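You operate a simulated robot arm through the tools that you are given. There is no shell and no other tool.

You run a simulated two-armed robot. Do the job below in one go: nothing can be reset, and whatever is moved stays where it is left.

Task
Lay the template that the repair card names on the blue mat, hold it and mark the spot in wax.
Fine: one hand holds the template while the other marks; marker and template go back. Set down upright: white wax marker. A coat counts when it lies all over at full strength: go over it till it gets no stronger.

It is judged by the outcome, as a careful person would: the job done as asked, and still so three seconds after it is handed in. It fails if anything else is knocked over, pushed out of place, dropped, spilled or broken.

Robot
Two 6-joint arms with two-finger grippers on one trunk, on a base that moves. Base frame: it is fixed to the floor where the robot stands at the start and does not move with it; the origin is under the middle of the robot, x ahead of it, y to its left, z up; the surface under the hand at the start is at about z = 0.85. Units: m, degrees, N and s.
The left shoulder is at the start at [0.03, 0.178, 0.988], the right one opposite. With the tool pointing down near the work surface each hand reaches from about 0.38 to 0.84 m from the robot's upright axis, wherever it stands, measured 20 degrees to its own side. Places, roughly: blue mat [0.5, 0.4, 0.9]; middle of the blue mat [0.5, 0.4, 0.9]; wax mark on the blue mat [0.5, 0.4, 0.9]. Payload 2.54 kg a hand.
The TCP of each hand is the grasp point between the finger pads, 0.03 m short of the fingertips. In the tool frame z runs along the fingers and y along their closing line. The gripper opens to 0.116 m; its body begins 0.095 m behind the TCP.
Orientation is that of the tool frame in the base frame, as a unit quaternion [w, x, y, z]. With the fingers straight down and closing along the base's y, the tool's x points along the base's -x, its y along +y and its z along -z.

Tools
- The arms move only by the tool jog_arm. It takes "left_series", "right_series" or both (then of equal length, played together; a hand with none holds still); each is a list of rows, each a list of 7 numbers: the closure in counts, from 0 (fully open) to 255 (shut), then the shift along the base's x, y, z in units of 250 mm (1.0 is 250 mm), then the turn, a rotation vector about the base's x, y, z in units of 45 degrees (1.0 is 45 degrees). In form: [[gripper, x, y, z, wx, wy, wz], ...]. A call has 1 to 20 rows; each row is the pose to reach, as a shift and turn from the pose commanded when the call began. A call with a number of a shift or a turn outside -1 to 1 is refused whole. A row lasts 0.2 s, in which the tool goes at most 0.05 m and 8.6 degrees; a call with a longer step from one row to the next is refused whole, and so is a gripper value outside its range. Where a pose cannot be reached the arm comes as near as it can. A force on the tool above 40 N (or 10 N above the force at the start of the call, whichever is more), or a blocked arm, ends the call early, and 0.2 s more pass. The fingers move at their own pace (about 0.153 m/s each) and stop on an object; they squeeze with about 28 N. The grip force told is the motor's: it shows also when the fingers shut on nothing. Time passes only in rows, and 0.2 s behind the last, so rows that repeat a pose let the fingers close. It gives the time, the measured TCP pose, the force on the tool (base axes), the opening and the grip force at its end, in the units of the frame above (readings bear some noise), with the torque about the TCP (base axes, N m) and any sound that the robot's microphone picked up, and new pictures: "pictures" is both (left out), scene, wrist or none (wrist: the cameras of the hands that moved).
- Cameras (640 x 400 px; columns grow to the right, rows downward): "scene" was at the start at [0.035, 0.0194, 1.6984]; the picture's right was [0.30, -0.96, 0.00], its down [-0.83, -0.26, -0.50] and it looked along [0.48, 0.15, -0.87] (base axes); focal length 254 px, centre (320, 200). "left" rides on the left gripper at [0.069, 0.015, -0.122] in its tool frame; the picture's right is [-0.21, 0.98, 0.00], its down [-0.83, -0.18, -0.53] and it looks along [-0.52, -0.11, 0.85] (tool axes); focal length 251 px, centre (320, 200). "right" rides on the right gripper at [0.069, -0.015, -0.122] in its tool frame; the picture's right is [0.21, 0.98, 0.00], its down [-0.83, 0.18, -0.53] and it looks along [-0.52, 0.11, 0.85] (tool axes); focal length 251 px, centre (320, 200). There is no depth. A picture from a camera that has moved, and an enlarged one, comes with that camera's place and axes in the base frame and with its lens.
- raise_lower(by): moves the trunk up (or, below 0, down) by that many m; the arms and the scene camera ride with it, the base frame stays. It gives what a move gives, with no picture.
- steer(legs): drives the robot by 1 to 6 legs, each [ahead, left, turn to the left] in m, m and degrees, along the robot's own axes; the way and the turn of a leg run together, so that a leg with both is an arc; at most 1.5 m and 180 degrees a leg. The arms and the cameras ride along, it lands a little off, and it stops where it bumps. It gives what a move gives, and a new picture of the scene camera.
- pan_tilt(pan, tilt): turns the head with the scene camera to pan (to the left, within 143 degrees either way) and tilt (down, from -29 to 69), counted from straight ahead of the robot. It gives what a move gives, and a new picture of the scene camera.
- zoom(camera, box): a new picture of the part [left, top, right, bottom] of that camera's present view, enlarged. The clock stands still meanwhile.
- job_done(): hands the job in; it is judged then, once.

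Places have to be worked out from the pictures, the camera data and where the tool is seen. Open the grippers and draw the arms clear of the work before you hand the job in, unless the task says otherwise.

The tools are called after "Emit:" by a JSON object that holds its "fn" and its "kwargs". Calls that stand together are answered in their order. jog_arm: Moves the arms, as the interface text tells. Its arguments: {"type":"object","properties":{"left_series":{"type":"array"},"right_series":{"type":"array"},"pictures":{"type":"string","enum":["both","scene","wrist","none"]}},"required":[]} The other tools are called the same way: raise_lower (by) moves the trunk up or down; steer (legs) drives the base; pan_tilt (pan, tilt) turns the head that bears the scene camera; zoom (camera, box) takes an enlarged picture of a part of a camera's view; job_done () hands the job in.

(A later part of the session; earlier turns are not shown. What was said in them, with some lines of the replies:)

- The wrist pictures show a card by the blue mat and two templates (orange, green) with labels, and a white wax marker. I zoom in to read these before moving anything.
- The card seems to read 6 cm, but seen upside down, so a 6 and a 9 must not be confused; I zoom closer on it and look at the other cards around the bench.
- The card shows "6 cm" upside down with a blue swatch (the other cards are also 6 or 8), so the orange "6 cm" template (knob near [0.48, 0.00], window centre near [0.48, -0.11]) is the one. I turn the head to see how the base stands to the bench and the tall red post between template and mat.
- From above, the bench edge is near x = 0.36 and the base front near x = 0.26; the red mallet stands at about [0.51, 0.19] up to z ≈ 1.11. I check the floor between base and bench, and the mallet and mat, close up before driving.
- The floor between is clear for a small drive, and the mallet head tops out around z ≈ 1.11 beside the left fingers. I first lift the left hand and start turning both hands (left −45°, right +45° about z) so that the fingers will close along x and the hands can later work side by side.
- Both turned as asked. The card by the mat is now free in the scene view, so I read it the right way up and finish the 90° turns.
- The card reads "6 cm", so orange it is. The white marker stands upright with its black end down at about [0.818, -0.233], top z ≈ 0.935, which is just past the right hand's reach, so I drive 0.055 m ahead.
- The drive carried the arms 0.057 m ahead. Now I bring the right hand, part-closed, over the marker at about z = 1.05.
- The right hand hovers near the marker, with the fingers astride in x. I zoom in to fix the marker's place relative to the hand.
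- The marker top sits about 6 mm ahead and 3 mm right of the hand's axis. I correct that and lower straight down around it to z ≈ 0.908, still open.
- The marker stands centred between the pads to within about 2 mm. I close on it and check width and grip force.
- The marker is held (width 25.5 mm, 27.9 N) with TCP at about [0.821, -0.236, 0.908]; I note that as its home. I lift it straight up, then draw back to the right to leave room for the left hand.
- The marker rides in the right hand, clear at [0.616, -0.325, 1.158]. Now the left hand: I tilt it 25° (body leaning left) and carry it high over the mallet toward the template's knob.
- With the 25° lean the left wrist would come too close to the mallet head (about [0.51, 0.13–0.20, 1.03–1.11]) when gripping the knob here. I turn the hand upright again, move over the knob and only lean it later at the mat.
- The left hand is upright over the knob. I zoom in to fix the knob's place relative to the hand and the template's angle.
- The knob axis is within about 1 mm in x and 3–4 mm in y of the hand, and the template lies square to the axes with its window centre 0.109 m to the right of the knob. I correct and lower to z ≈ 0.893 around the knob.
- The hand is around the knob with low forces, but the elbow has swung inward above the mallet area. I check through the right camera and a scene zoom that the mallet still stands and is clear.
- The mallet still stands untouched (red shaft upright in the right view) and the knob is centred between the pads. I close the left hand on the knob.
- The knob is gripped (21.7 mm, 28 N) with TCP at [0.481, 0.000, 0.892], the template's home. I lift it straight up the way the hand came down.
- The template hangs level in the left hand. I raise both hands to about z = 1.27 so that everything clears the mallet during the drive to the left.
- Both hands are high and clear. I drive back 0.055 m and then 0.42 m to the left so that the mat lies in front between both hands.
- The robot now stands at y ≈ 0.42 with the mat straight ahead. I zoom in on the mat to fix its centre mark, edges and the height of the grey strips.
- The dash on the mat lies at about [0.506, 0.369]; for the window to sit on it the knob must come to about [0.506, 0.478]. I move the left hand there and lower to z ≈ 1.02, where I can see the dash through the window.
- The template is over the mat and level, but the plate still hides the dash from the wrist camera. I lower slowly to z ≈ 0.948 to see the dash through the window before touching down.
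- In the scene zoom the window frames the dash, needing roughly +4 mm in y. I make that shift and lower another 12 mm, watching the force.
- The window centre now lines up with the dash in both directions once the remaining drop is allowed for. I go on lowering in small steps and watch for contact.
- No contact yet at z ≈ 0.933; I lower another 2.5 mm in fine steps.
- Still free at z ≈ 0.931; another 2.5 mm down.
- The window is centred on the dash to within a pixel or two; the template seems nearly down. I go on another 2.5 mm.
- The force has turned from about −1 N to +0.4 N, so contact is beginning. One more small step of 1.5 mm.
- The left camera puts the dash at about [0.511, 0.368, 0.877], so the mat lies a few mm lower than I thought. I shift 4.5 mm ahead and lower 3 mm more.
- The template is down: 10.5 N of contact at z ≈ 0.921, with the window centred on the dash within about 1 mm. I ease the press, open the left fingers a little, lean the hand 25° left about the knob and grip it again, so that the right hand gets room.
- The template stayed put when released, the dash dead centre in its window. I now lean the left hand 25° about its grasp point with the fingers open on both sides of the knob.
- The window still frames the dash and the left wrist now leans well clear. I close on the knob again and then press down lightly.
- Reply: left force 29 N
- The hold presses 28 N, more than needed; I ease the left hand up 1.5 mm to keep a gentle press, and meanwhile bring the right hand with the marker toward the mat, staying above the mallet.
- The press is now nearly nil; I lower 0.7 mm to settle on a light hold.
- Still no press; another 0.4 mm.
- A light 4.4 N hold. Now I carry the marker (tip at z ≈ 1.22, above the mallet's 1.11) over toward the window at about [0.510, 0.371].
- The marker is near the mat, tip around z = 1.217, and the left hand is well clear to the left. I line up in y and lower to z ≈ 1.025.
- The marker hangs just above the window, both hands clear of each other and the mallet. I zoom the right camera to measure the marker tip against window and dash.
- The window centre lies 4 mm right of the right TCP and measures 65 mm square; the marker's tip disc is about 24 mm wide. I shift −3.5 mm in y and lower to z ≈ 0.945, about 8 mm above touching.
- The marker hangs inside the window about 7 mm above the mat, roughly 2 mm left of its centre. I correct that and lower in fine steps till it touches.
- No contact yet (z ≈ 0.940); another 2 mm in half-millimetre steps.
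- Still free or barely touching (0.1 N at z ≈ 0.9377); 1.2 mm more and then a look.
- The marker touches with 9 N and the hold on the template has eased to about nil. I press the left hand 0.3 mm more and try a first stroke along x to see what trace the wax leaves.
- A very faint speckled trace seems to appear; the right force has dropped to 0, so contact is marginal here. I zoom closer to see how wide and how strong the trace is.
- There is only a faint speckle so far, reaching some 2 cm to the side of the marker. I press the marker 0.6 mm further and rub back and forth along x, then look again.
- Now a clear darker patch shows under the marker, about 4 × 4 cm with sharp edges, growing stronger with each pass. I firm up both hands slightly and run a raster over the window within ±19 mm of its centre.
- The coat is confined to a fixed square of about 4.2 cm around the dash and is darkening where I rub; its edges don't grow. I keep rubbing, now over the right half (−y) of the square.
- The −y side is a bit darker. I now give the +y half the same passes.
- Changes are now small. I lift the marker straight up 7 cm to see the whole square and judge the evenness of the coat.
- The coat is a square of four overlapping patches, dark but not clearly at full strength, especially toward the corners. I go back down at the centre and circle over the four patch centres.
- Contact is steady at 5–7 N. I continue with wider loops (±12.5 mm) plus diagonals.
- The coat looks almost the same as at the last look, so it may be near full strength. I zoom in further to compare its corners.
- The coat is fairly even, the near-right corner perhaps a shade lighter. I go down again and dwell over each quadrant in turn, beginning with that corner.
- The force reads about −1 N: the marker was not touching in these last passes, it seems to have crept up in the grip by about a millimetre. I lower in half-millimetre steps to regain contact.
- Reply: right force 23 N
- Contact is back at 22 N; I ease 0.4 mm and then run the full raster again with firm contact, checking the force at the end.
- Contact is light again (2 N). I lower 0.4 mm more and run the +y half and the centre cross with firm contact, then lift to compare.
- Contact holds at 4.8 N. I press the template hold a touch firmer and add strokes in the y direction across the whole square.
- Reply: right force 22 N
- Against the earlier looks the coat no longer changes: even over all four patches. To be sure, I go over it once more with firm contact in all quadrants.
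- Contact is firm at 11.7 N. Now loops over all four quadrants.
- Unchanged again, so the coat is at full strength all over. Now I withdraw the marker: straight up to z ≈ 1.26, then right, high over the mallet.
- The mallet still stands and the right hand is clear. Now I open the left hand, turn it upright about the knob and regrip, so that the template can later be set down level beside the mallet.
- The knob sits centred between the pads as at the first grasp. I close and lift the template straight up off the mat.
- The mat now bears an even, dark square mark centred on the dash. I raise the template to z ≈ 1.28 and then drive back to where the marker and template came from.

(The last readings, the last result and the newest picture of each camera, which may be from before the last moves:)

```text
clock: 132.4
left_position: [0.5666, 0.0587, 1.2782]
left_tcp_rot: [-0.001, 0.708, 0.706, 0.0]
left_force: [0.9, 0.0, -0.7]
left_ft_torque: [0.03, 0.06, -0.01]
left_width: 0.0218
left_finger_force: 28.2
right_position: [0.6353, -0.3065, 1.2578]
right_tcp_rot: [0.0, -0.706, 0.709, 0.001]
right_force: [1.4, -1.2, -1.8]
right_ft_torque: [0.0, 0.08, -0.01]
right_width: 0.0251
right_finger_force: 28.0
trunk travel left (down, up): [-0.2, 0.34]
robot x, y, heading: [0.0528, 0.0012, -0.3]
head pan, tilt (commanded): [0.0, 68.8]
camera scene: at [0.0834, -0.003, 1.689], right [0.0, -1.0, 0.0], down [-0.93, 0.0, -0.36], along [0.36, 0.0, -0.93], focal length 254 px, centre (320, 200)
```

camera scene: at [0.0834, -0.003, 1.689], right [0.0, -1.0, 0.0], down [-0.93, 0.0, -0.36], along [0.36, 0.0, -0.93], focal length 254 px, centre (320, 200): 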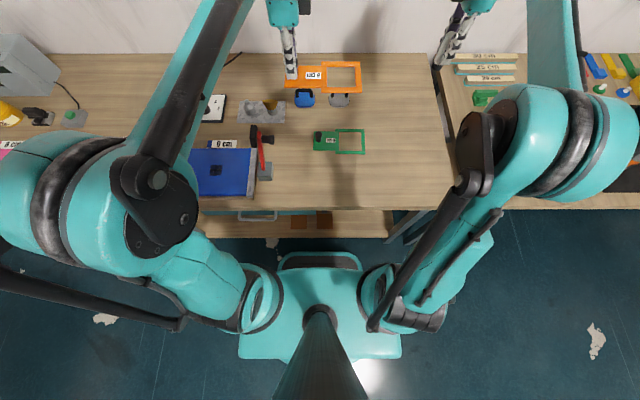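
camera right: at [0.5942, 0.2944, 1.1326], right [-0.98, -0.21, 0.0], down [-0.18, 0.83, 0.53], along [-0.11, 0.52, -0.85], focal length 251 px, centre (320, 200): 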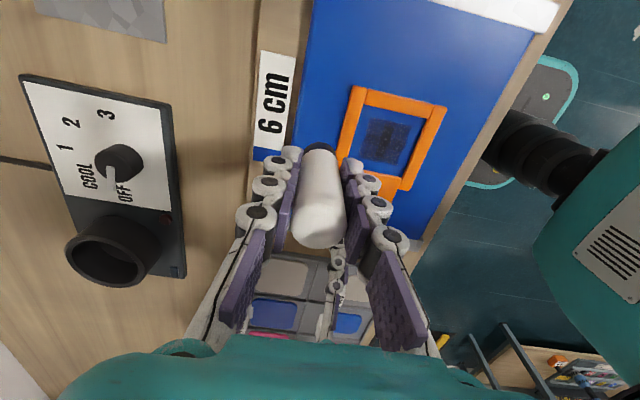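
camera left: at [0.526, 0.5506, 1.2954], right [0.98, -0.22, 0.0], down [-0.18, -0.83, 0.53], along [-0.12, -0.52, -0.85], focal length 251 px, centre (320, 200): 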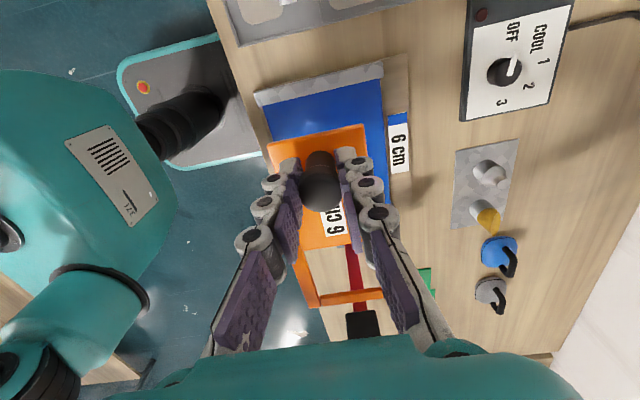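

Back at the start spot (arms shifted consistently, mallet standing). I bring the template over its home at [0.481, 0.000] and lower to z ≈ 1.03.

Emit:
{"fn": "jog_arm", "kwargs": {"left_series": [[255, -0.12, -0.08, 0, 0, 0, 0], [255, -0.24, -0.16, 0, 0, 0, 0], [255, -0.3424, -0.2336, 0, 0, 0, 0], [255, -0.3424, -0.2336, -0.12, 0, 0, 0], [255, -0.3424, -0.2336, -0.26, 0, 0, 0], [255, -0.3424, -0.2336, -0.4, 0, 0, 0], [255, -0.3424, -0.2336, -0.54, 0, 0, 0], [255, -0.3424, -0.2336, -0.68, 0, 0, 0], [255, -0.3424, -0.2336, -0.82, 0, 0, 0], [255, -0.3424, -0.2336, -0.94, 0, 0, 0], [255, -0.3424, -0.2336, -1.0, 0, 0, 0], [255, -0.3424, -0.2336, -1.0, 0, 0, 0]], "pictures": "both"}}

```text
clock: 135.0
left_position: [0.4782, 0.0011, 1.0274]
left_tcp_rot: [0.001, 0.708, 0.706, 0.001]
left_force: [0.2, 0.0, -1.1]
left_ft_torque: [0.01, 0.01, -0.01]
left_width: 0.0215
left_finger_force: 27.6
right_position: [0.632, -0.3073, 1.258]
right_tcp_rot: [0.0, -0.706, 0.709, 0.0]
right_force: [0.3, -0.1, -1.2]
right_ft_torque: [-0.03, 0.0, 0.02]
right_width: 0.025
right_finger_force: 28.3
trunk travel left (down, up): [-0.2, 0.34]
robot x, y, heading: [0.0511, 0.0002, -0.0]
head pan, tilt (commanded): [0.0, 68.8]
camera scene: at [0.0805, -0.0026, 1.689], right [0.0, -1.0, 0.0], down [-0.93, 0.0, -0.36], along [0.36, 0.0, -0.93], focal length 254 px, centre (320, 200)
camera left: at [0.4944, 0.0699, 1.1492], right [0.98, -0.22, 0.0], down [-0.18, -0.83, 0.53], along [-0.12, -0.52, -0.85], focal length 251 px, centre (320, 200)
```

scene: 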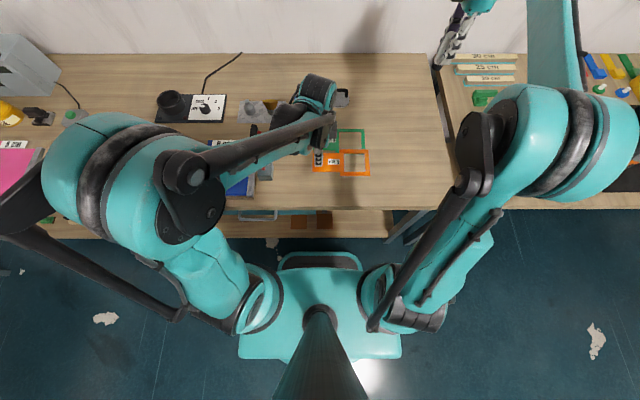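
left: 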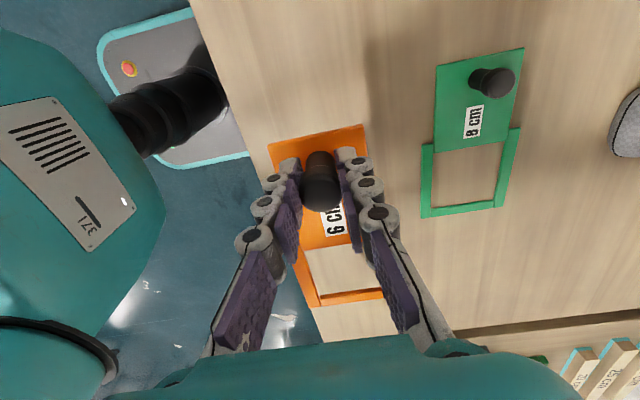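

The template is over its home; 2.4 mm more in x matches the recorded home pose. I shift and lower to about 8 mm above the bench.

Emit:
{"fn": "jog_arm", "kwargs": {"left_series": [[255, 0.0096, -0.002, 0, 0, 0, 0], [255, 0.0096, -0.002, -0.1, 0, 0, 0], [255, 0.0096, -0.002, -0.2, 0, 0, 0], [255, 0.0096, -0.002, -0.3, 0, 0, 0], [255, 0.0096, -0.002, -0.4, 0, 0, 0], [255, 0.0096, -0.002, -0.47, 0, 0, 0], [255, 0.0096, -0.002, -0.502, 0, 0, 0], [255, 0.0096, -0.002, -0.502, 0, 0, 0]], "pictures": "both"}}

```text
clock: 136.8
left_position: [0.4809, 0.0003, 0.9025]
left_tcp_rot: [0.0, 0.709, 0.706, 0.001]
left_force: [0.2, 0.0, -0.4]
left_ft_torque: [0.02, 0.03, 0.03]
left_width: 0.0216
left_finger_force: 28.5
right_position: [0.6321, -0.3066, 1.2582]
right_tcp_rot: [0.0, -0.706, 0.708, 0.001]
right_force: [-0.3, -0.3, -1.1]
right_ft_torque: [-0.01, 0.02, 0.03]
right_width: 0.0253
right_finger_force: 28.5
trunk travel left (down, up): [-0.2, 0.34]
robot x, y, heading: [0.0558, -0.0017, -0.1]
head pan, tilt (commanded): [0.0, 68.8]
camera scene: at [0.0806, -0.0026, 1.689], right [0.0, -1.0, 0.0], down [-0.93, 0.0, -0.36], along [0.36, 0.0, -0.93], focal length 254 px, centre (320, 200)
camera left: at [0.4965, 0.0692, 1.0239], right [0.98, -0.22, 0.0], down [-0.18, -0.83, 0.53], along [-0.12, -0.52, -0.85], focal length 251 px, centre (320, 200)
```

scene: 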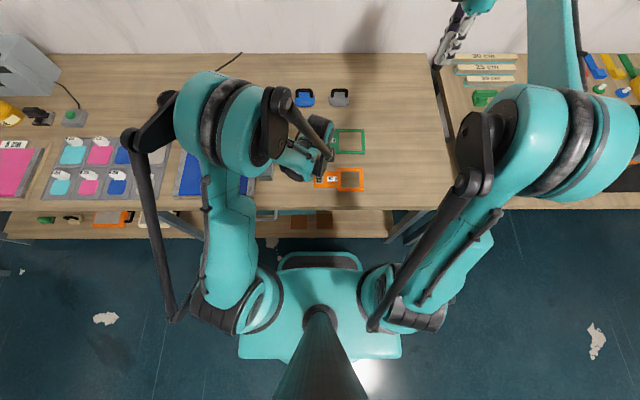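
left: 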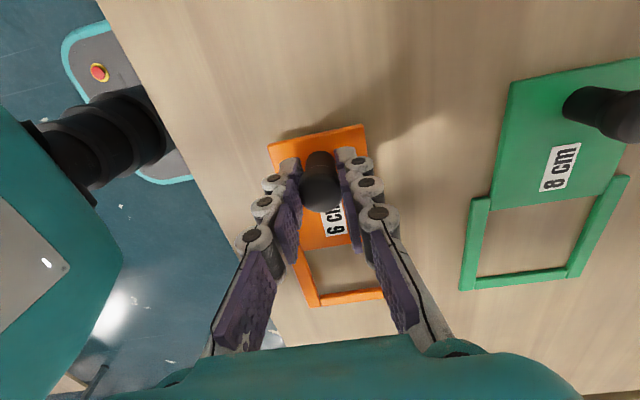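

The template hangs about a centimetre above its home. I lower 6 mm, then in small steps till it touches.

Emit:
{"fn": "jog_arm", "kwargs": {"left_series": [[255, 0, 0, -0.012, 0, 0, 0], [255, 0, 0, -0.024, 0, 0, 0], [255, 0, 0, -0.028, 0, 0, 0], [255, 0, 0, -0.028, 0, 0, 0]], "pictures": "none"}}

Emit:
{"fn": "jog_arm", "kwargs": {"left_series": [[255, 0, 0, -0.004, 0, 0, 0], [255, 0, 0, -0.006, 0, 0, 0], [255, 0, 0, -0.006, 0, 0, 0]], "pictures": "none"}}

```text
clock: 137.8
left_position: [0.481, 0.0006, 0.8958]
left_tcp_rot: [0.0, 0.707, 0.707, 0.0]
left_force: [0.2, 0.7, -0.3]
left_ft_torque: [0.02, -0.01, -0.02]
left_width: 0.0214
left_finger_force: 28.5
right_position: [0.6319, -0.3072, 1.2588]
right_tcp_rot: [0.0, -0.705, 0.709, 0.0]
right_force: [0.3, 0.1, -0.9]
right_ft_torque: [-0.04, 0.01, 0.0]
right_width: 0.0252
right_finger_force: 27.8
trunk travel left (down, up): [-0.2, 0.34]
robot x, y, heading: [0.0553, -0.0004, -0.1]
head pan, tilt (commanded): [0.0, 68.8]
```

```text
clock: 138.6
left_position: [0.4806, 0.0009, 0.8935]
left_tcp_rot: [0.0, 0.708, 0.706, 0.0]
left_force: [1.5, -0.7, 11.5]
left_ft_torque: [-0.39, -0.05, -0.02]
left_width: 0.0218
left_finger_force: 27.7
right_position: [0.6315, -0.3064, 1.2587]
right_tcp_rot: [0.0, -0.706, 0.709, 0.0]
right_force: [-0.3, 0.1, -0.6]
right_ft_torque: [0.03, -0.02, -0.05]
right_width: 0.0251
right_finger_force: 27.8
trunk travel left (down, up): [-0.2, 0.34]
robot x, y, heading: [0.0476, -0.0045, -0.3]
head pan, tilt (commanded): [0.0, 68.8]
```

Touching with 11.5 N. I ease the press and open the fingers to let the template lie.

Emit:
{"fn": "jog_arm", "kwargs": {"left_series": [[255, 0, 0, 0.001, 0, 0, 0], [200, 0, 0, 0.002, 0, 0, 0], [150, 0, 0, 0.002, 0, 0, 0], [100, 0, 0, 0.002, 0, 0, 0], [100, 0, 0, 0.002, 0, 0, 0]], "pictures": "both"}}

Emit:
{"fn": "zoom", "kwargs": {"camera": "left", "box": [250, 120, 400, 240]}}

Emit:
{"fn": "zoom", "kwargs": {"camera": "scene", "box": [230, 80, 390, 200]}}

```text
clock: 139.8
left_position: [0.4816, 0.0012, 0.8945]
left_tcp_rot: [0.0, 0.707, 0.707, 0.0]
left_force: [0.8, 0.4, -0.5]
left_ft_torque: [0.0, -0.01, 0.01]
left_width: 0.0706
left_finger_force: 0.1
right_position: [0.6325, -0.3064, 1.2576]
right_tcp_rot: [0.001, -0.706, 0.709, 0.0]
right_force: [-0.1, 0.7, -1.1]
right_ft_torque: [0.02, 0.0, 0.01]
right_width: 0.0249
right_finger_force: 27.7
trunk travel left (down, up): [-0.2, 0.34]
robot x, y, heading: [0.0551, -0.0032, -0.2]
head pan, tilt (commanded): [0.0, 68.8]
camera scene: at [0.0807, -0.0027, 1.689], right [0.0, -1.0, 0.0], down [-0.93, 0.0, -0.36], along [0.36, 0.0, -0.93], focal length 254 px, centre (320, 200)
camera left: at [0.4969, 0.0698, 1.0163], right [0.98, -0.22, 0.0], down [-0.18, -0.83, 0.53], along [-0.12, -0.52, -0.85], focal length 251 px, centre (320, 200)
```

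scene: 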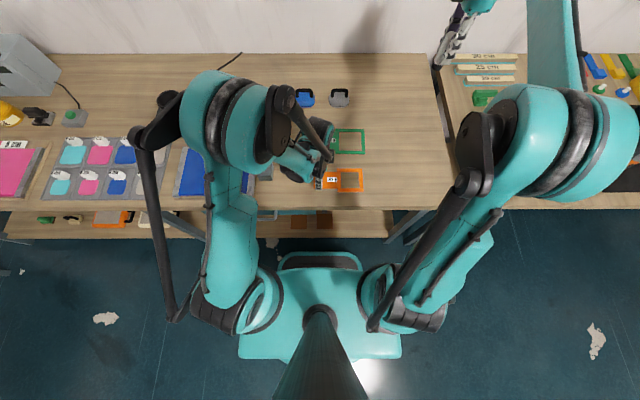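
left: 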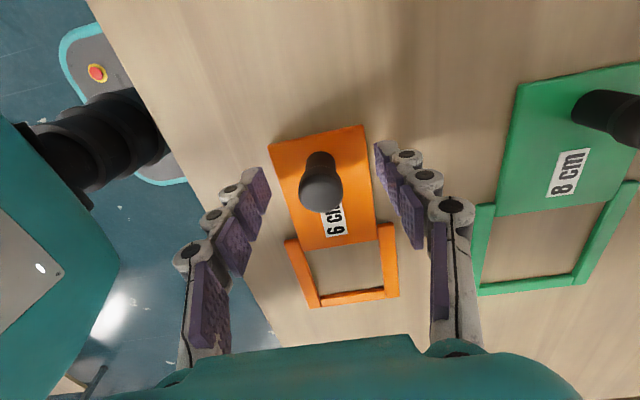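

```text
3.33 times, centred on (325, 180) of left
camera zoom: at [0.4969, 0.0698, 1.0163], right [0.98, -0.22, 0.0], down [-0.18, -0.83, 0.53], along [-0.12, -0.52, -0.85], focal length 838 px, centre (303, 267)
```

zoom: 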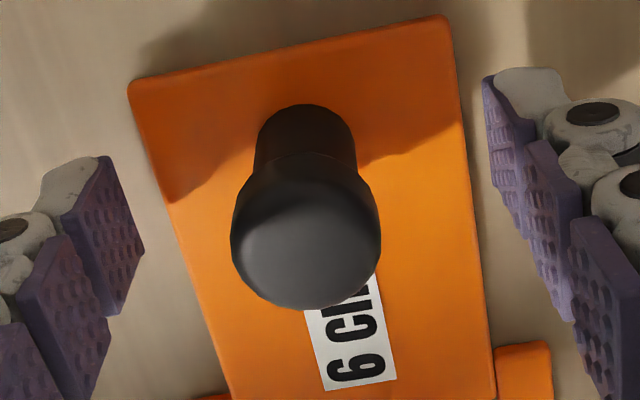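

```text
3.33 times, centred on (310, 140) of scene
camera zoom: at [0.0807, -0.0027, 1.689], right [0.0, -1.0, 0.0], down [-0.93, 0.0, -0.36], along [0.36, 0.0, -0.93], focal length 847 px, centre (353, 400)
```

zoom: 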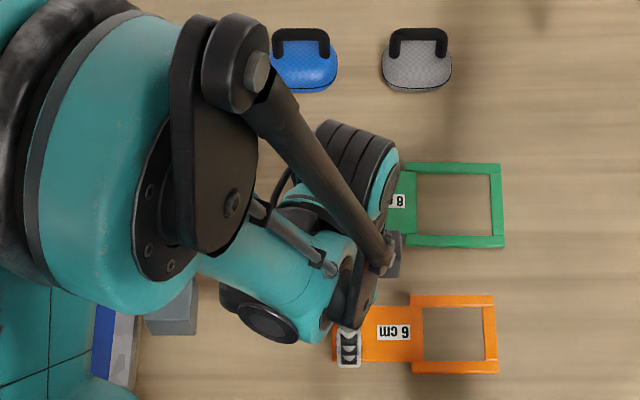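

The template lies back within about 1 mm of its first place relative to the green one. I raise the left hand straight up.

Emit:
{"fn": "jog_arm", "kwargs": {"left_series": [[100, 0, 0, 0.04, 0, 0, 0], [100, 0, 0, 0.12, 0, 0, 0], [100, 0, 0, 0.24, 0, 0, 0], [100, 0, 0, 0.38, 0, 0, 0], [100, 0, 0, 0.52, 0, 0, 0], [100, 0, 0, 0.66, 0, 0, 0], [100, 0, 0, 0.8, 0, 0, 0], [100, 0, 0, 0.94, 0, 0, 0], [100, 0, 0, 1.0, 0, 0, 0]], "pictures": "none"}}

Emit:
{"fn": "jog_arm", "kwargs": {"left_series": [[100, 0, 0, 0.14, 0, 0, 0], [100, 0, 0, 0.28, 0, 0, 0], [100, 0, 0, 0.42, 0, 0, 0], [100, -0.04, 0.12, 0.44, 0, 0, 0], [100, -0.08, 0.28, 0.44, 0, 0, 0], [100, -0.12, 0.44, 0.44, 0, 0, 0], [100, -0.16, 0.6, 0.44, 0, 0, 0], [100, -0.2, 0.76, 0.44, 0, 0, 0], [100, -0.2, 0.92, 0.44, 0, 0, 0], [100, -0.2, 1.0, 0.44, 0, 0, 0]], "pictures": "scene"}}

Emit:
{"fn": "zoom", "kwargs": {"camera": "scene", "box": [160, 80, 400, 210]}}

```text
clock: 141.8
left_position: [0.4813, 0.0016, 1.145]
left_tcp_rot: [0.0, 0.708, 0.706, 0.0]
left_force: [0.4, -0.3, 0.6]
left_ft_torque: [-0.01, 0.0, 0.01]
left_width: 0.0709
left_finger_force: 0.1
right_position: [0.6315, -0.3079, 1.2576]
right_tcp_rot: [0.0, -0.706, 0.708, 0.0]
right_force: [0.2, -0.6, 0.3]
right_ft_torque: [0.01, -0.01, 0.01]
right_width: 0.025
right_finger_force: 27.8
trunk travel left (down, up): [-0.2, 0.34]
robot x, y, heading: [0.0557, -0.0002, -0.1]
head pan, tilt (commanded): [0.0, 68.8]
```

```text
clock: 144.0
left_position: [0.431, 0.2511, 1.254]
left_tcp_rot: [0.0, 0.709, 0.706, 0.0]
left_force: [0.6, -0.1, -0.7]
left_ft_torque: [0.0, 0.03, 0.01]
left_width: 0.0707
left_finger_force: 0.1
right_position: [0.6325, -0.3061, 1.2585]
right_tcp_rot: [0.0, -0.706, 0.708, 0.0]
right_force: [-0.6, -0.3, -0.5]
right_ft_torque: [0.02, 0.02, 0.01]
right_width: 0.0254
right_finger_force: 28.1
trunk travel left (down, up): [-0.2, 0.34]
robot x, y, heading: [0.0532, -0.0037, -0.2]
head pan, tilt (commanded): [0.0, 68.8]
camera scene: at [0.0805, -0.0026, 1.689], right [0.0, -1.0, 0.0], down [-0.93, 0.0, -0.36], along [0.36, 0.0, -0.93], focal length 254 px, centre (320, 200)
```

scene: 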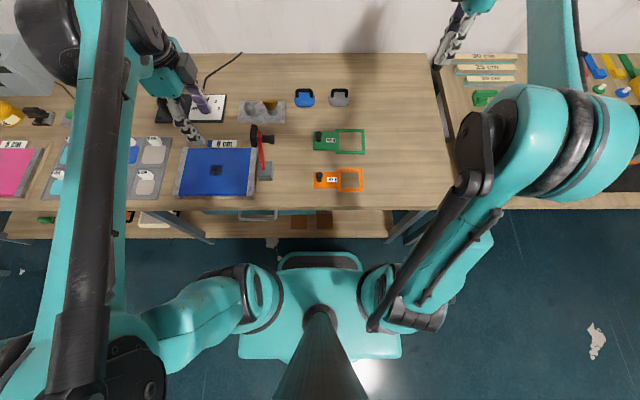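

```text
2.67 times, centred on (280, 145) of scene
camera zoom: at [0.0805, -0.0026, 1.689], right [0.0, -1.0, 0.0], down [-0.93, 0.0, -0.36], along [0.36, 0.0, -0.93], focal length 678 px, centre (427, 347)
```

zoom: 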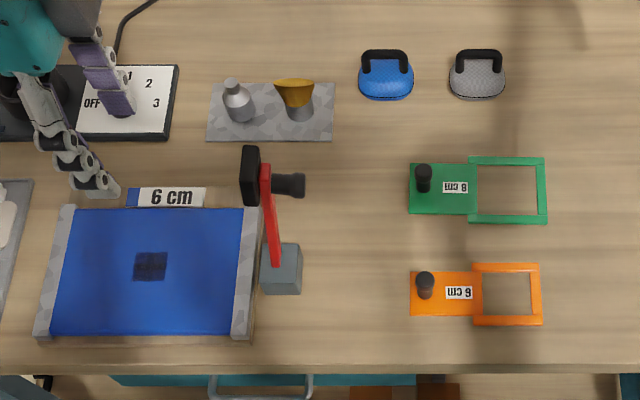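

The template is home and the left hand is clear; the mallet, mat and other things stand as before. I now look at how the marker sits in the right hand before setting it down.

Emit:
{"fn": "zoom", "kwargs": {"camera": "right", "box": [240, 120, 400, 270]}}

Emit:
{"fn": "jog_arm", "kwargs": {"right_series": [[255, 0.1, 0.04, 0, 0, 0, 0], [255, 0.2, 0.08, 0, 0, 0, 0], [255, 0.32, 0.13, 0, 0, 0, 0], [255, 0.44, 0.17, -0.02, 0, 0, 0], [255, 0.56, 0.22, -0.1, 0, 0, 0], [255, 0.68, 0.26, -0.2, 0, 0, 0], [255, 0.755, 0.284, -0.35, 0, 0, 0], [255, 0.755, 0.284, -0.5, 0, 0, 0], [255, 0.755, 0.284, -0.65, 0, 0, 0], [255, 0.755, 0.284, -0.8, 0, 0, 0], [255, 0.755, 0.284, -0.92, 0, 0, 0], [255, 0.755, 0.284, -1.0, 0, 0, 0], [255, 0.755, 0.284, -1.0, 0, 0, 0]], "pictures": "both"}}

```text
2.67 times, centred on (320, 195) of right
camera zoom: at [0.6475, -0.3762, 1.3815], right [-0.98, -0.21, 0.0], down [-0.18, 0.83, 0.53], along [-0.11, 0.52, -0.85], focal length 670 px, centre (320, 213)
```

zoom: 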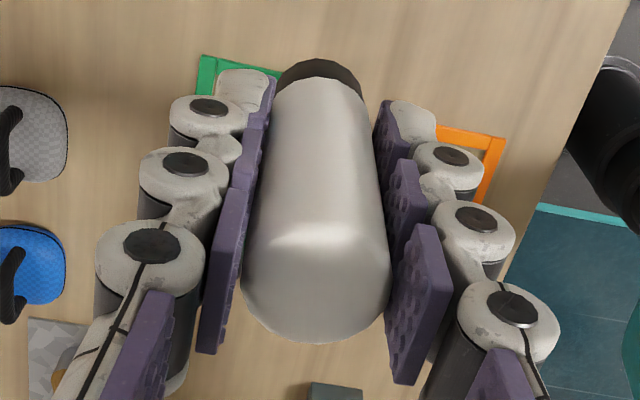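

```text
clock: 146.8
left_position: [0.4304, 0.2523, 1.2536]
left_tcp_rot: [0.0, 0.709, 0.706, 0.0]
left_force: [-0.1, 0.3, -0.6]
left_ft_torque: [0.01, -0.01, 0.01]
left_width: 0.0705
left_finger_force: 0.1
right_position: [0.8202, -0.2358, 1.007]
right_tcp_rot: [-0.001, -0.706, 0.708, 0.0]
right_force: [-0.1, 0.8, 0.1]
right_ft_torque: [0.0, -0.02, 0.0]
right_width: 0.0252
right_finger_force: 27.6
right hand out of reach, approached as far as the arm can: row 6, 7
trunk travel left (down, up): [-0.2, 0.34]
robot x, y, heading: [0.0513, 0.0009, -0.2]
head pan, tilt (commanded): [0.0, 68.8]
camera scene: at [0.0803, -0.0024, 1.689], right [0.0, -1.0, 0.0], down [-0.93, 0.0, -0.36], along [0.36, 0.0, -0.93], focal length 254 px, centre (320, 200)
camera right: at [0.8355, -0.3044, 1.1309], right [-0.98, -0.21, 0.0], down [-0.18, 0.83, 0.53], along [-0.11, 0.52, -0.85], focal length 251 px, centre (320, 200)
```

scene: 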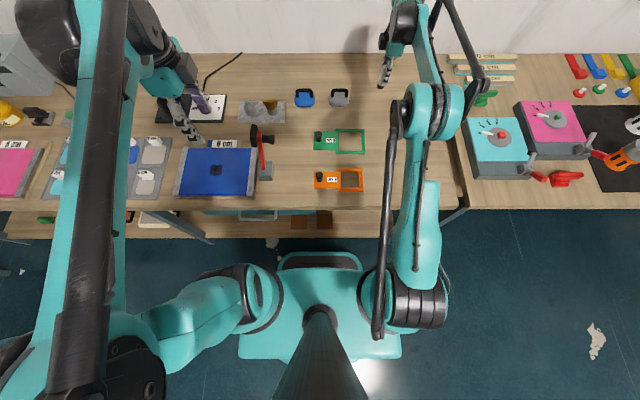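
right: 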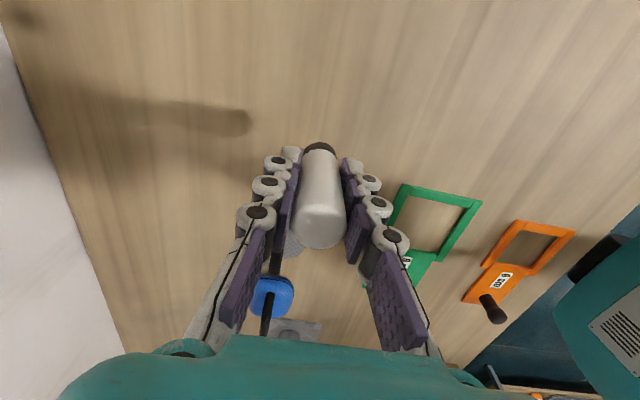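

The marker is upright in the grip and over its home within about 1 mm. I correct and lower to z ≈ 0.912.

Emit:
{"fn": "jog_arm", "kwargs": {"right_series": [[255, 0.004, -0.002, -0.08, 0, 0, 0], [255, 0.004, -0.002, -0.18, 0, 0, 0], [255, 0.004, -0.002, -0.27, 0, 0, 0], [255, 0.004, -0.002, -0.33, 0, 0, 0], [255, 0.004, -0.002, -0.37, 0, 0, 0], [255, 0.004, -0.002, -0.38, 0, 0, 0], [255, 0.004, -0.002, -0.38, 0, 0, 0]], "pictures": "wrist"}}

Emit:
{"fn": "jog_arm", "kwargs": {"right_series": [[255, 0, 0, -0.004, 0, 0, 0], [255, 0, 0, -0.008, 0, 0, 0], [255, 0, 0, -0.01, 0, 0, 0], [255, 0, 0, -0.01, 0, 0, 0]], "pictures": "none"}}

```text
clock: 148.4
left_position: [0.4311, 0.2517, 1.2532]
left_tcp_rot: [0.0, 0.709, 0.706, 0.0]
left_force: [-0.1, 0.5, 0.1]
left_ft_torque: [-0.04, 0.0, 0.01]
left_width: 0.0706
left_finger_force: 0.1
right_position: [0.8222, -0.2362, 0.9133]
right_tcp_rot: [0.0, -0.706, 0.708, 0.0]
right_force: [0.1, -0.2, 0.3]
right_ft_torque: [0.01, -0.01, -0.02]
right_width: 0.0251
right_finger_force: 28.2
trunk travel left (down, up): [-0.2, 0.34]
robot x, y, heading: [0.0545, -0.004, -0.1]
head pan, tilt (commanded): [0.0, 68.8]
camera right: at [0.8372, -0.3058, 1.0358], right [-0.98, -0.21, 0.0], down [-0.18, 0.83, 0.53], along [-0.11, 0.52, -0.85], focal length 251 px, centre (320, 200)
```

right: 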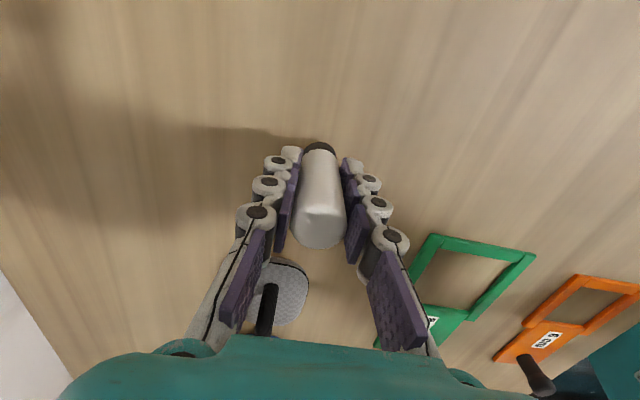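

```text
clock: 149.4
left_position: [0.4313, 0.2518, 1.2534]
left_tcp_rot: [0.0, 0.708, 0.706, 0.0]
left_force: [0.5, -0.1, -0.8]
left_ft_torque: [0.03, 0.01, 0.02]
left_width: 0.0705
left_finger_force: 0.0
right_position: [0.8201, -0.2368, 0.9105]
right_tcp_rot: [0.001, -0.705, 0.709, 0.0]
right_force: [-0.9, -1.1, -0.3]
right_ft_torque: [0.0, 0.01, -0.01]
right_width: 0.025
right_finger_force: 28.0
trunk travel left (down, up): [-0.2, 0.34]
robot x, y, heading: [0.057, 0.0004, -0.2]
head pan, tilt (commanded): [0.0, 68.8]
```

Still free at z ≈ 0.910; I lower on in small steps until it touches.

Emit:
{"fn": "jog_arm", "kwargs": {"right_series": [[255, 0, 0, -0.003, 0, 0, 0], [255, 0, 0, -0.006, 0, 0, 0], [255, 0, 0, -0.006, 0, 0, 0]], "pictures": "none"}}

Emit:
{"fn": "jog_arm", "kwargs": {"right_series": [[255, 0, 0, -0.003, 0, 0, 0], [255, 0, 0, -0.005, 0, 0, 0], [255, 0, 0, -0.005, 0, 0, 0]], "pictures": "none"}}

```text
clock: 150.2
left_position: [0.4306, 0.2524, 1.2533]
left_tcp_rot: [0.0, 0.709, 0.705, 0.0]
left_force: [0.1, -0.1, 0.3]
left_ft_torque: [0.0, 0.01, -0.01]
left_width: 0.0703
left_finger_force: 0.1
right_position: [0.8223, -0.2353, 0.9084]
right_tcp_rot: [0.0, -0.706, 0.708, -0.001]
right_force: [-0.3, -0.5, -1.2]
right_ft_torque: [0.04, -0.01, -0.01]
right_width: 0.025
right_finger_force: 28.2
trunk travel left (down, up): [-0.2, 0.34]
robot x, y, heading: [0.0535, -0.0011, -0.2]
head pan, tilt (commanded): [0.0, 68.8]
```

```text
clock: 151.0
left_position: [0.4311, 0.2508, 1.2543]
left_tcp_rot: [0.0, 0.708, 0.706, -0.001]
left_force: [0.4, -0.3, 0.4]
left_ft_torque: [0.02, 0.0, 0.01]
left_width: 0.0704
left_finger_force: 0.1
right_position: [0.8213, -0.2353, 0.9082]
right_tcp_rot: [0.0, -0.706, 0.709, 0.0]
right_force: [0.5, 0.8, 0.0]
right_ft_torque: [0.03, -0.04, 0.01]
right_width: 0.0249
right_finger_force: 28.0
trunk travel left (down, up): [-0.2, 0.34]
robot x, y, heading: [0.0522, -0.0031, -0.3]
head pan, tilt (commanded): [0.0, 68.8]
```

Force has moved from −1 N to about 0 at z ≈ 0.907, so it is close; another 1 mm.

Emit:
{"fn": "jog_arm", "kwargs": {"right_series": [[255, 0, 0, -0.002, 0, 0, 0], [255, 0, 0, -0.004, 0, 0, 0], [255, 0, 0, -0.004, 0, 0, 0]], "pictures": "none"}}

```text
clock: 151.8
left_position: [0.433, 0.2516, 1.2547]
left_tcp_rot: [0.0, 0.708, 0.706, 0.0]
left_force: [0.0, 0.0, -0.2]
left_ft_torque: [0.01, 0.0, 0.01]
left_width: 0.0703
left_finger_force: 0.2
right_position: [0.8221, -0.2371, 0.9067]
right_tcp_rot: [-0.001, -0.706, 0.708, 0.0]
right_force: [0.1, 0.2, -0.5]
right_ft_torque: [0.0, 0.01, 0.05]
right_width: 0.0252
right_finger_force: 28.1
trunk travel left (down, up): [-0.2, 0.34]
robot x, y, heading: [0.0537, -0.0029, -0.0]
head pan, tilt (commanded): [0.0, 68.8]
```

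Not yet touching at z ≈ 0.9065; another millimetre.

Emit:
{"fn": "jog_arm", "kwargs": {"right_series": [[255, 0, 0, -0.002, 0, 0, 0], [255, 0, 0, -0.004, 0, 0, 0], [255, 0, 0, -0.004, 0, 0, 0]], "pictures": "none"}}

```text
clock: 152.6
left_position: [0.4313, 0.252, 1.2537]
left_tcp_rot: [0.0, 0.708, 0.706, -0.001]
left_force: [0.3, 0.1, 0.0]
left_ft_torque: [0.01, 0.0, -0.01]
left_width: 0.0705
left_finger_force: 0.2
right_position: [0.8224, -0.2351, 0.9055]
right_tcp_rot: [0.0, -0.706, 0.708, 0.0]
right_force: [0.1, 0.7, -0.5]
right_ft_torque: [0.03, 0.01, 0.0]
right_width: 0.0254
right_finger_force: 28.4
trunk travel left (down, up): [-0.2, 0.34]
robot x, y, heading: [0.0517, 0.0016, -0.2]
head pan, tilt (commanded): [0.0, 68.8]
```

Still free; one more millimetre, checking the force.

Emit:
{"fn": "jog_arm", "kwargs": {"right_series": [[255, 0, 0, -0.002, 0, 0, 0], [255, 0, 0, -0.004, 0, 0, 0], [255, 0, 0, -0.004, 0, 0, 0]], "pictures": "wrist"}}

Emit:
{"fn": "zoom", "kwargs": {"camera": "right", "box": [250, 110, 390, 260]}}

```text
clock: 153.4
left_position: [0.4304, 0.2513, 1.2538]
left_tcp_rot: [0.0, 0.708, 0.706, 0.0]
left_force: [0.5, -0.8, 0.6]
left_ft_torque: [0.02, 0.0, 0.01]
left_width: 0.0705
left_finger_force: 0.0
right_position: [0.8218, -0.2374, 0.9063]
right_tcp_rot: [0.001, -0.706, 0.708, -0.001]
right_force: [4.1, -2.2, 13.1]
right_ft_torque: [-0.03, -0.24, -0.03]
right_width: 0.0251
right_finger_force: 27.6
trunk travel left (down, up): [-0.2, 0.34]
robot x, y, heading: [0.0557, -0.0033, -0.2]
head pan, tilt (commanded): [0.0, 68.8]
camera right: at [0.837, -0.3056, 1.0289], right [-0.98, -0.21, 0.0], down [-0.18, 0.83, 0.53], along [-0.11, 0.52, -0.85], focal length 251 px, centre (320, 200)
```

right: 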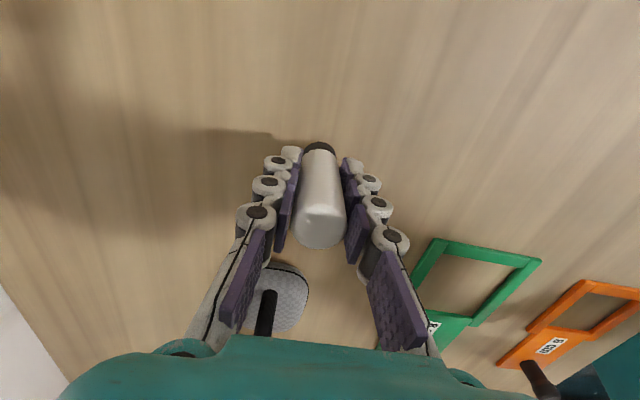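

```text
2.67 times, centred on (320, 185) of right
camera zoom: at [0.837, -0.3056, 1.0289], right [-0.98, -0.21, 0.0], down [-0.18, 0.83, 0.53], along [-0.11, 0.52, -0.85], focal length 670 px, centre (320, 240)
```

zoom: 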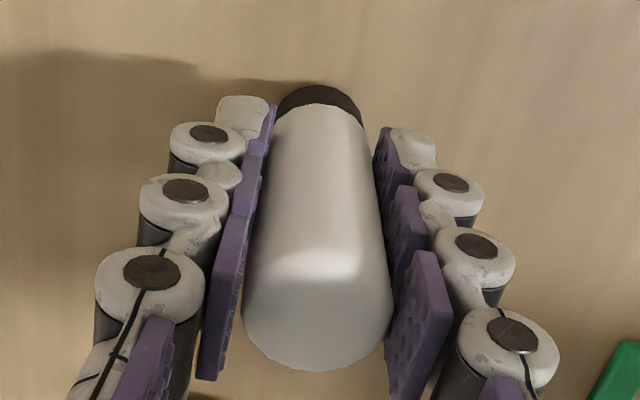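

The marker is down (13 N). I ease up 0.5 mm so that little press is left, then open the fingers gently.

Emit:
{"fn": "jog_arm", "kwargs": {"right_series": [[255, 0, 0, 0.001, 0, 0, 0], [255, 0, 0, 0.002, 0, 0, 0], [255, 0, 0, 0.002, 0, 0, 0]], "pictures": "none"}}

```text
clock: 154.2
left_position: [0.4309, 0.2507, 1.2532]
left_tcp_rot: [0.0, 0.708, 0.706, -0.001]
left_force: [0.0, -0.1, 0.0]
left_ft_torque: [0.03, -0.01, 0.01]
left_width: 0.0701
left_finger_force: 0.0
right_position: [0.8214, -0.236, 0.9058]
right_tcp_rot: [-0.001, -0.706, 0.708, 0.0]
right_force: [2.4, -1.5, 8.8]
right_ft_torque: [-0.07, -0.13, 0.0]
right_width: 0.0252
right_finger_force: 27.6
trunk travel left (down, up): [-0.2, 0.34]
robot x, y, heading: [0.0567, -0.0026, -0.4]
head pan, tilt (commanded): [0.0, 68.8]
```

Still 8.8 N; a further 0.4 mm up, then open.

Emit:
{"fn": "jog_arm", "kwargs": {"right_series": [[255, 0, 0, 0.001, 0, 0, 0], [255, 0, 0, 0.0016, 0, 0, 0], [255, 0, 0, 0.0016, 0, 0, 0]], "pictures": "none"}}

```text
clock: 155.0
left_position: [0.4305, 0.2512, 1.2543]
left_tcp_rot: [0.0, 0.708, 0.706, 0.0]
left_force: [-0.5, -0.2, -0.4]
left_ft_torque: [0.03, 0.02, 0.0]
left_width: 0.0708
left_finger_force: 0.0
right_position: [0.821, -0.2356, 0.9062]
right_tcp_rot: [-0.001, -0.706, 0.708, 0.0]
right_force: [-1.0, 0.3, 1.5]
right_ft_torque: [0.03, 0.06, 0.05]
right_width: 0.0251
right_finger_force: 27.9
trunk travel left (down, up): [-0.2, 0.34]
robot x, y, heading: [0.0541, -0.0027, -0.1]
head pan, tilt (commanded): [0.0, 68.8]
```

Only 1.5 N left. I open the fingers step by step.

Emit:
{"fn": "jog_arm", "kwargs": {"right_series": [[200, 0, 0, 0, 0, 0, 0], [192, 0, 0, 0, 0, 0, 0], [184, 0, 0, 0, 0, 0, 0], [170, 0, 0, 0, 0, 0, 0], [140, 0, 0, 0, 0, 0, 0], [100, 0, 0, 0, 0, 0, 0], [80, 0, 0, 0, 0, 0, 0], [80, 0, 0, 0, 0, 0, 0]], "pictures": "both"}}

Emit:
{"fn": "zoom", "kwargs": {"camera": "right", "box": [250, 110, 390, 260]}}

```text
clock: 156.8
left_position: [0.4311, 0.2521, 1.2551]
left_tcp_rot: [0.001, 0.708, 0.706, 0.0]
left_force: [-0.6, -0.2, 0.0]
left_ft_torque: [-0.01, -0.04, 0.01]
left_width: 0.0705
left_finger_force: 0.1
right_position: [0.822, -0.2362, 0.9058]
right_tcp_rot: [0.0, -0.706, 0.708, 0.0]
right_force: [0.4, 0.2, -0.1]
right_ft_torque: [-0.02, 0.01, 0.01]
right_width: 0.0797
right_finger_force: 0.1
trunk travel left (down, up): [-0.2, 0.34]
robot x, y, heading: [0.0563, -0.0032, -0.5]
head pan, tilt (commanded): [0.0, 68.8]
camera scene: at [0.0807, -0.0026, 1.689], right [0.0, -1.0, 0.0], down [-0.93, 0.0, -0.36], along [0.36, 0.0, -0.93], focal length 254 px, centre (320, 200)
camera right: at [0.8374, -0.3057, 1.029], right [-0.98, -0.21, 0.0], down [-0.18, 0.83, 0.53], along [-0.11, 0.52, -0.85], focal length 251 px, centre (320, 200)
```

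scene: 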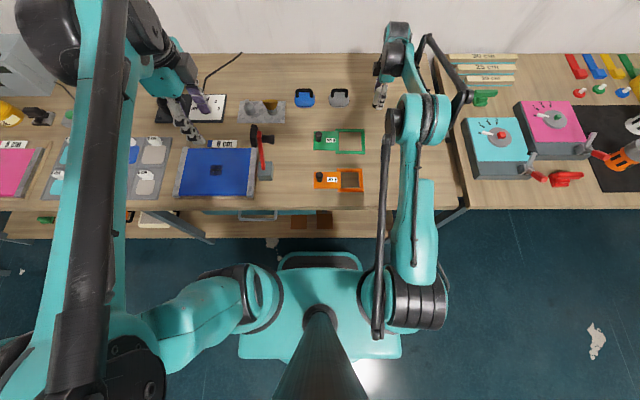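
right: 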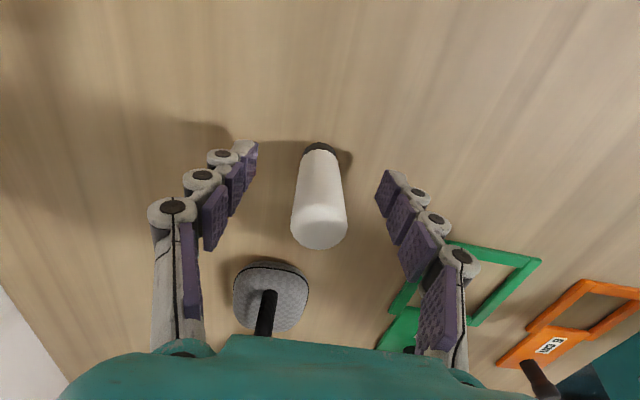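

```text
2.67 times, centred on (320, 185) of right
camera zoom: at [0.8374, -0.3057, 1.029], right [-0.98, -0.21, 0.0], down [-0.18, 0.83, 0.53], along [-0.11, 0.52, -0.85], focal length 670 px, centre (320, 240)
```

zoom: 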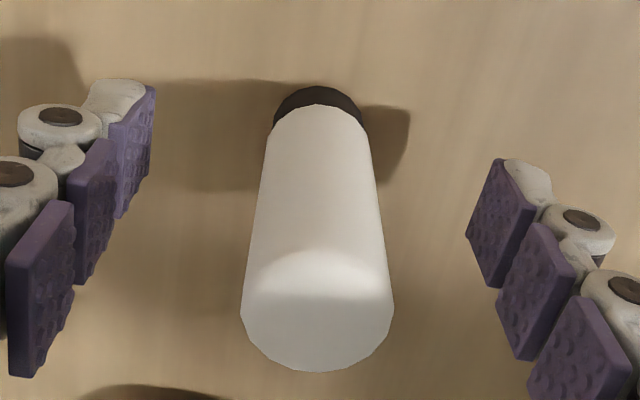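

The marker stands upright on its own between the open fingers. I raise the right hand straight up and draw it back.

Emit:
{"fn": "jog_arm", "kwargs": {"right_series": [[80, 0, 0, 0.06, 0, 0, 0], [80, 0, 0, 0.18, 0, 0, 0], [80, 0, 0, 0.32, 0, 0, 0], [80, 0, 0, 0.46, 0, 0, 0], [80, 0, 0, 0.6, 0, 0, 0], [80, -0.1, 0, 0.7, 0, 0, 0], [80, -0.25, -0.04, 0.8, 0, 0, 0], [80, -0.4, -0.1, 0.9, 0, 0, 0], [80, -0.55, -0.16, 1.0, 0, 0, 0], [80, -0.7, -0.22, 1.0, 0, 0, 0], [80, -0.85, -0.28, 1.0, 0, 0, 0], [80, -1.0, -0.34, 1.0, 0, 0, 0], [80, -1.0, -0.34, 1.0, 0, 0, 0]], "pictures": "both"}}

Emit:
{"fn": "zoom", "kwargs": {"camera": "scene", "box": [160, 70, 460, 210]}}

Emit:
{"fn": "zoom", "kwargs": {"camera": "scene", "box": [340, 60, 420, 120]}}

```text
clock: 159.6
left_position: [0.4321, 0.2513, 1.2534]
left_tcp_rot: [-0.001, 0.709, 0.705, 0.0]
left_force: [0.0, 0.4, 0.2]
left_ft_torque: [-0.02, 0.02, -0.02]
left_width: 0.0705
left_finger_force: 0.0
right_position: [0.5726, -0.3194, 1.1546]
right_tcp_rot: [0.0, -0.706, 0.708, 0.0]
right_force: [0.4, 0.2, -0.3]
right_ft_torque: [0.02, 0.05, -0.03]
right_width: 0.0798
right_finger_force: 0.0
trunk travel left (down, up): [-0.2, 0.34]
robot x, y, heading: [0.0543, -0.0021, -0.2]
head pan, tilt (commanded): [0.0, 68.8]
camera scene: at [0.082, -0.0023, 1.689], right [0.0, -1.0, 0.0], down [-0.93, 0.0, -0.36], along [0.36, 0.0, -0.93], focal length 254 px, centre (320, 200)
camera right: at [0.5878, -0.3899, 1.2776], right [-0.98, -0.21, 0.0], down [-0.18, 0.83, 0.53], along [-0.11, 0.52, -0.85], focal length 251 px, centre (320, 200)
```

scene: 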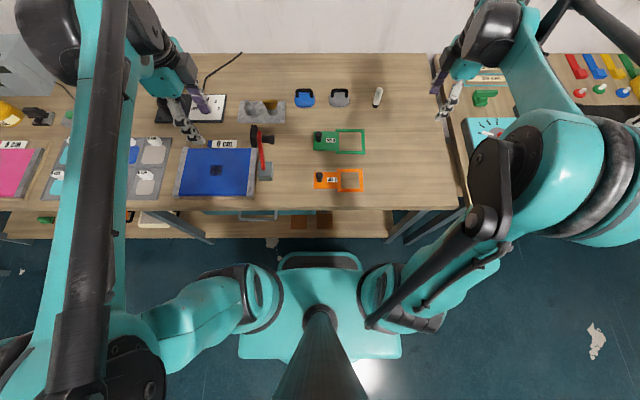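
right: 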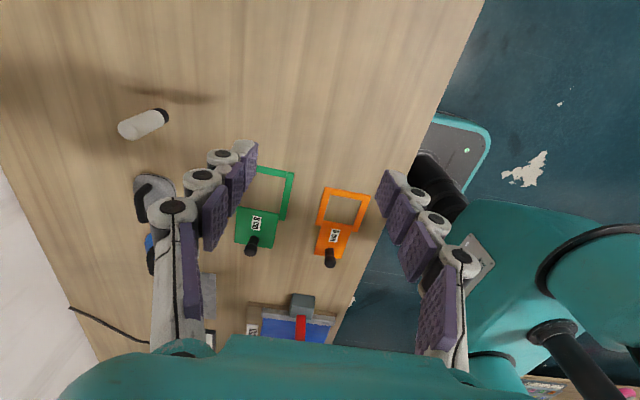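

```text
2.13 times, centred on (310, 140) of scene
camera zoom: at [0.082, -0.0023, 1.689], right [0.0, -1.0, 0.0], down [-0.93, 0.0, -0.36], along [0.36, 0.0, -0.93], focal length 542 px, centre (341, 328)
```

zoom: 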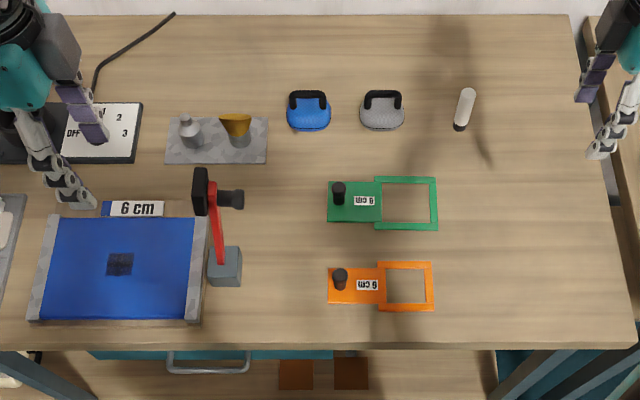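

```text
6.67 times, centred on (380, 90) of scene
camera zoom: at [0.082, -0.0023, 1.689], right [0.0, -1.0, 0.0], down [-0.93, 0.0, -0.36], along [0.36, 0.0, -0.93], focal length 1694 px, centre (-80, 933)
```

zoom: 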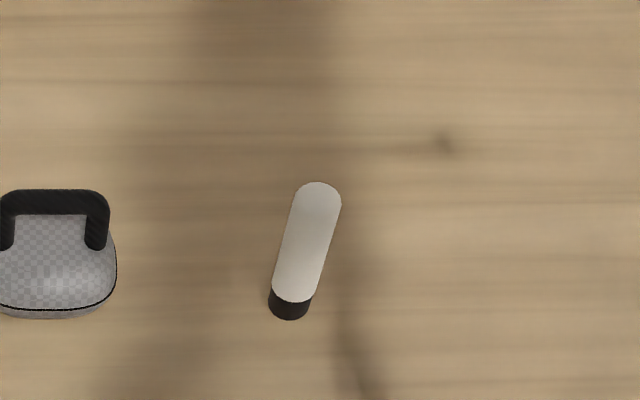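

Marker upright at its place, template back, mallet and everything else standing, and the mark shows on the mat. I open both grippers fully and draw the left hand a little further away.

Emit:
{"fn": "jog_arm", "kwargs": {"left_series": [[60, 0, 0.08, 0.02, 0, 0, 0], [20, 0, 0.18, 0.04, 0, 0, 0], [0, 0, 0.28, 0.06, 0, 0, 0], [0, 0, 0.32, 0.06, 0, 0, 0], [0, 0, 0.32, 0.06, 0, 0, 0]], "right_series": [[60, 0, 0, 0.05, 0, 0, 0], [20, 0, 0, 0.1, 0, 0, 0], [0, 0, 0, 0.15, 0, 0, 0], [0, 0, 0, 0.15, 0, 0, 0], [0, 0, 0, 0.15, 0, 0, 0]], "pictures": "scene"}}

Emit:
{"fn": "zoom", "kwargs": {"camera": "scene", "box": [160, 130, 280, 210]}}

```text
clock: 160.8
left_position: [0.4297, 0.3316, 1.269]
left_tcp_rot: [0.0, 0.708, 0.706, 0.0]
left_force: [-0.3, -0.2, 0.0]
left_ft_torque: [0.0, 0.02, 0.0]
left_width: 0.1158
left_finger_force: 0.0
right_position: [0.5711, -0.3213, 1.1948]
right_tcp_rot: [0.001, -0.706, 0.709, 0.0]
right_force: [0.1, 0.4, 1.1]
right_ft_torque: [-0.01, 0.05, -0.02]
right_width: 0.1157
right_finger_force: 0.0
trunk travel left (down, up): [-0.2, 0.34]
robot x, y, heading: [0.0505, -0.0027, -0.1]
head pan, tilt (commanded): [0.0, 68.8]
camera scene: at [0.0803, -0.0025, 1.689], right [0.0, -1.0, 0.0], down [-0.93, 0.0, -0.36], along [0.36, 0.0, -0.93], focal length 254 px, centre (320, 200)
```

scene: 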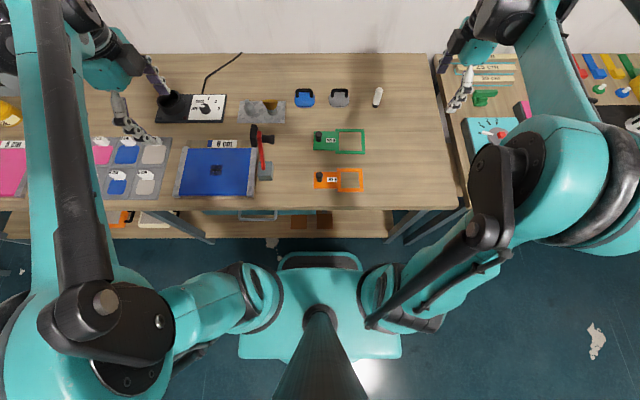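

```text
5.00 times, centred on (220, 170) of scene
camera zoom: at [0.0803, -0.0025, 1.689], right [0.0, -1.0, 0.0], down [-0.93, 0.0, -0.36], along [0.36, 0.0, -0.93], focal length 1270 px, centre (820, 350)
```

zoom: 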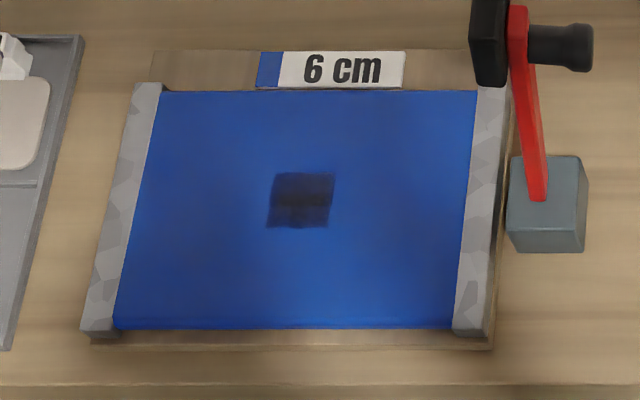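

The mark is even and dark on the mat. Marker and template are back in place, nothing else was moved, and both hands are open and clear, so I hand the job in.

Emit:
{"fn": "job_done", "kwargs": {}}

```text
The job is handed in.
```

I marked the spot on the blue mat in wax through the 6 cm orange template, the one the repair card names, and handed the job in.

- **Mark:** it is an even, dark square about 4.3 cm across, centred on the dash. It stayed that size however widely I rubbed inside the 6.5 cm window. I kept going over it until the last three looks showed no change.
- **Holding:** the left hand gripped the template by its knob while the right hand marked. The press on it was light, from about 0 to 13 N.
- **Template:** it is back within about 1 mm of where it lay, judged against the green template beside it.
- **White wax marker:** it is standing upright, within about 1 mm of where I picked it up.
- **Everything else:** nothing else was touched or moved, including the tall red mallet. Both hands are open and clear of the work.
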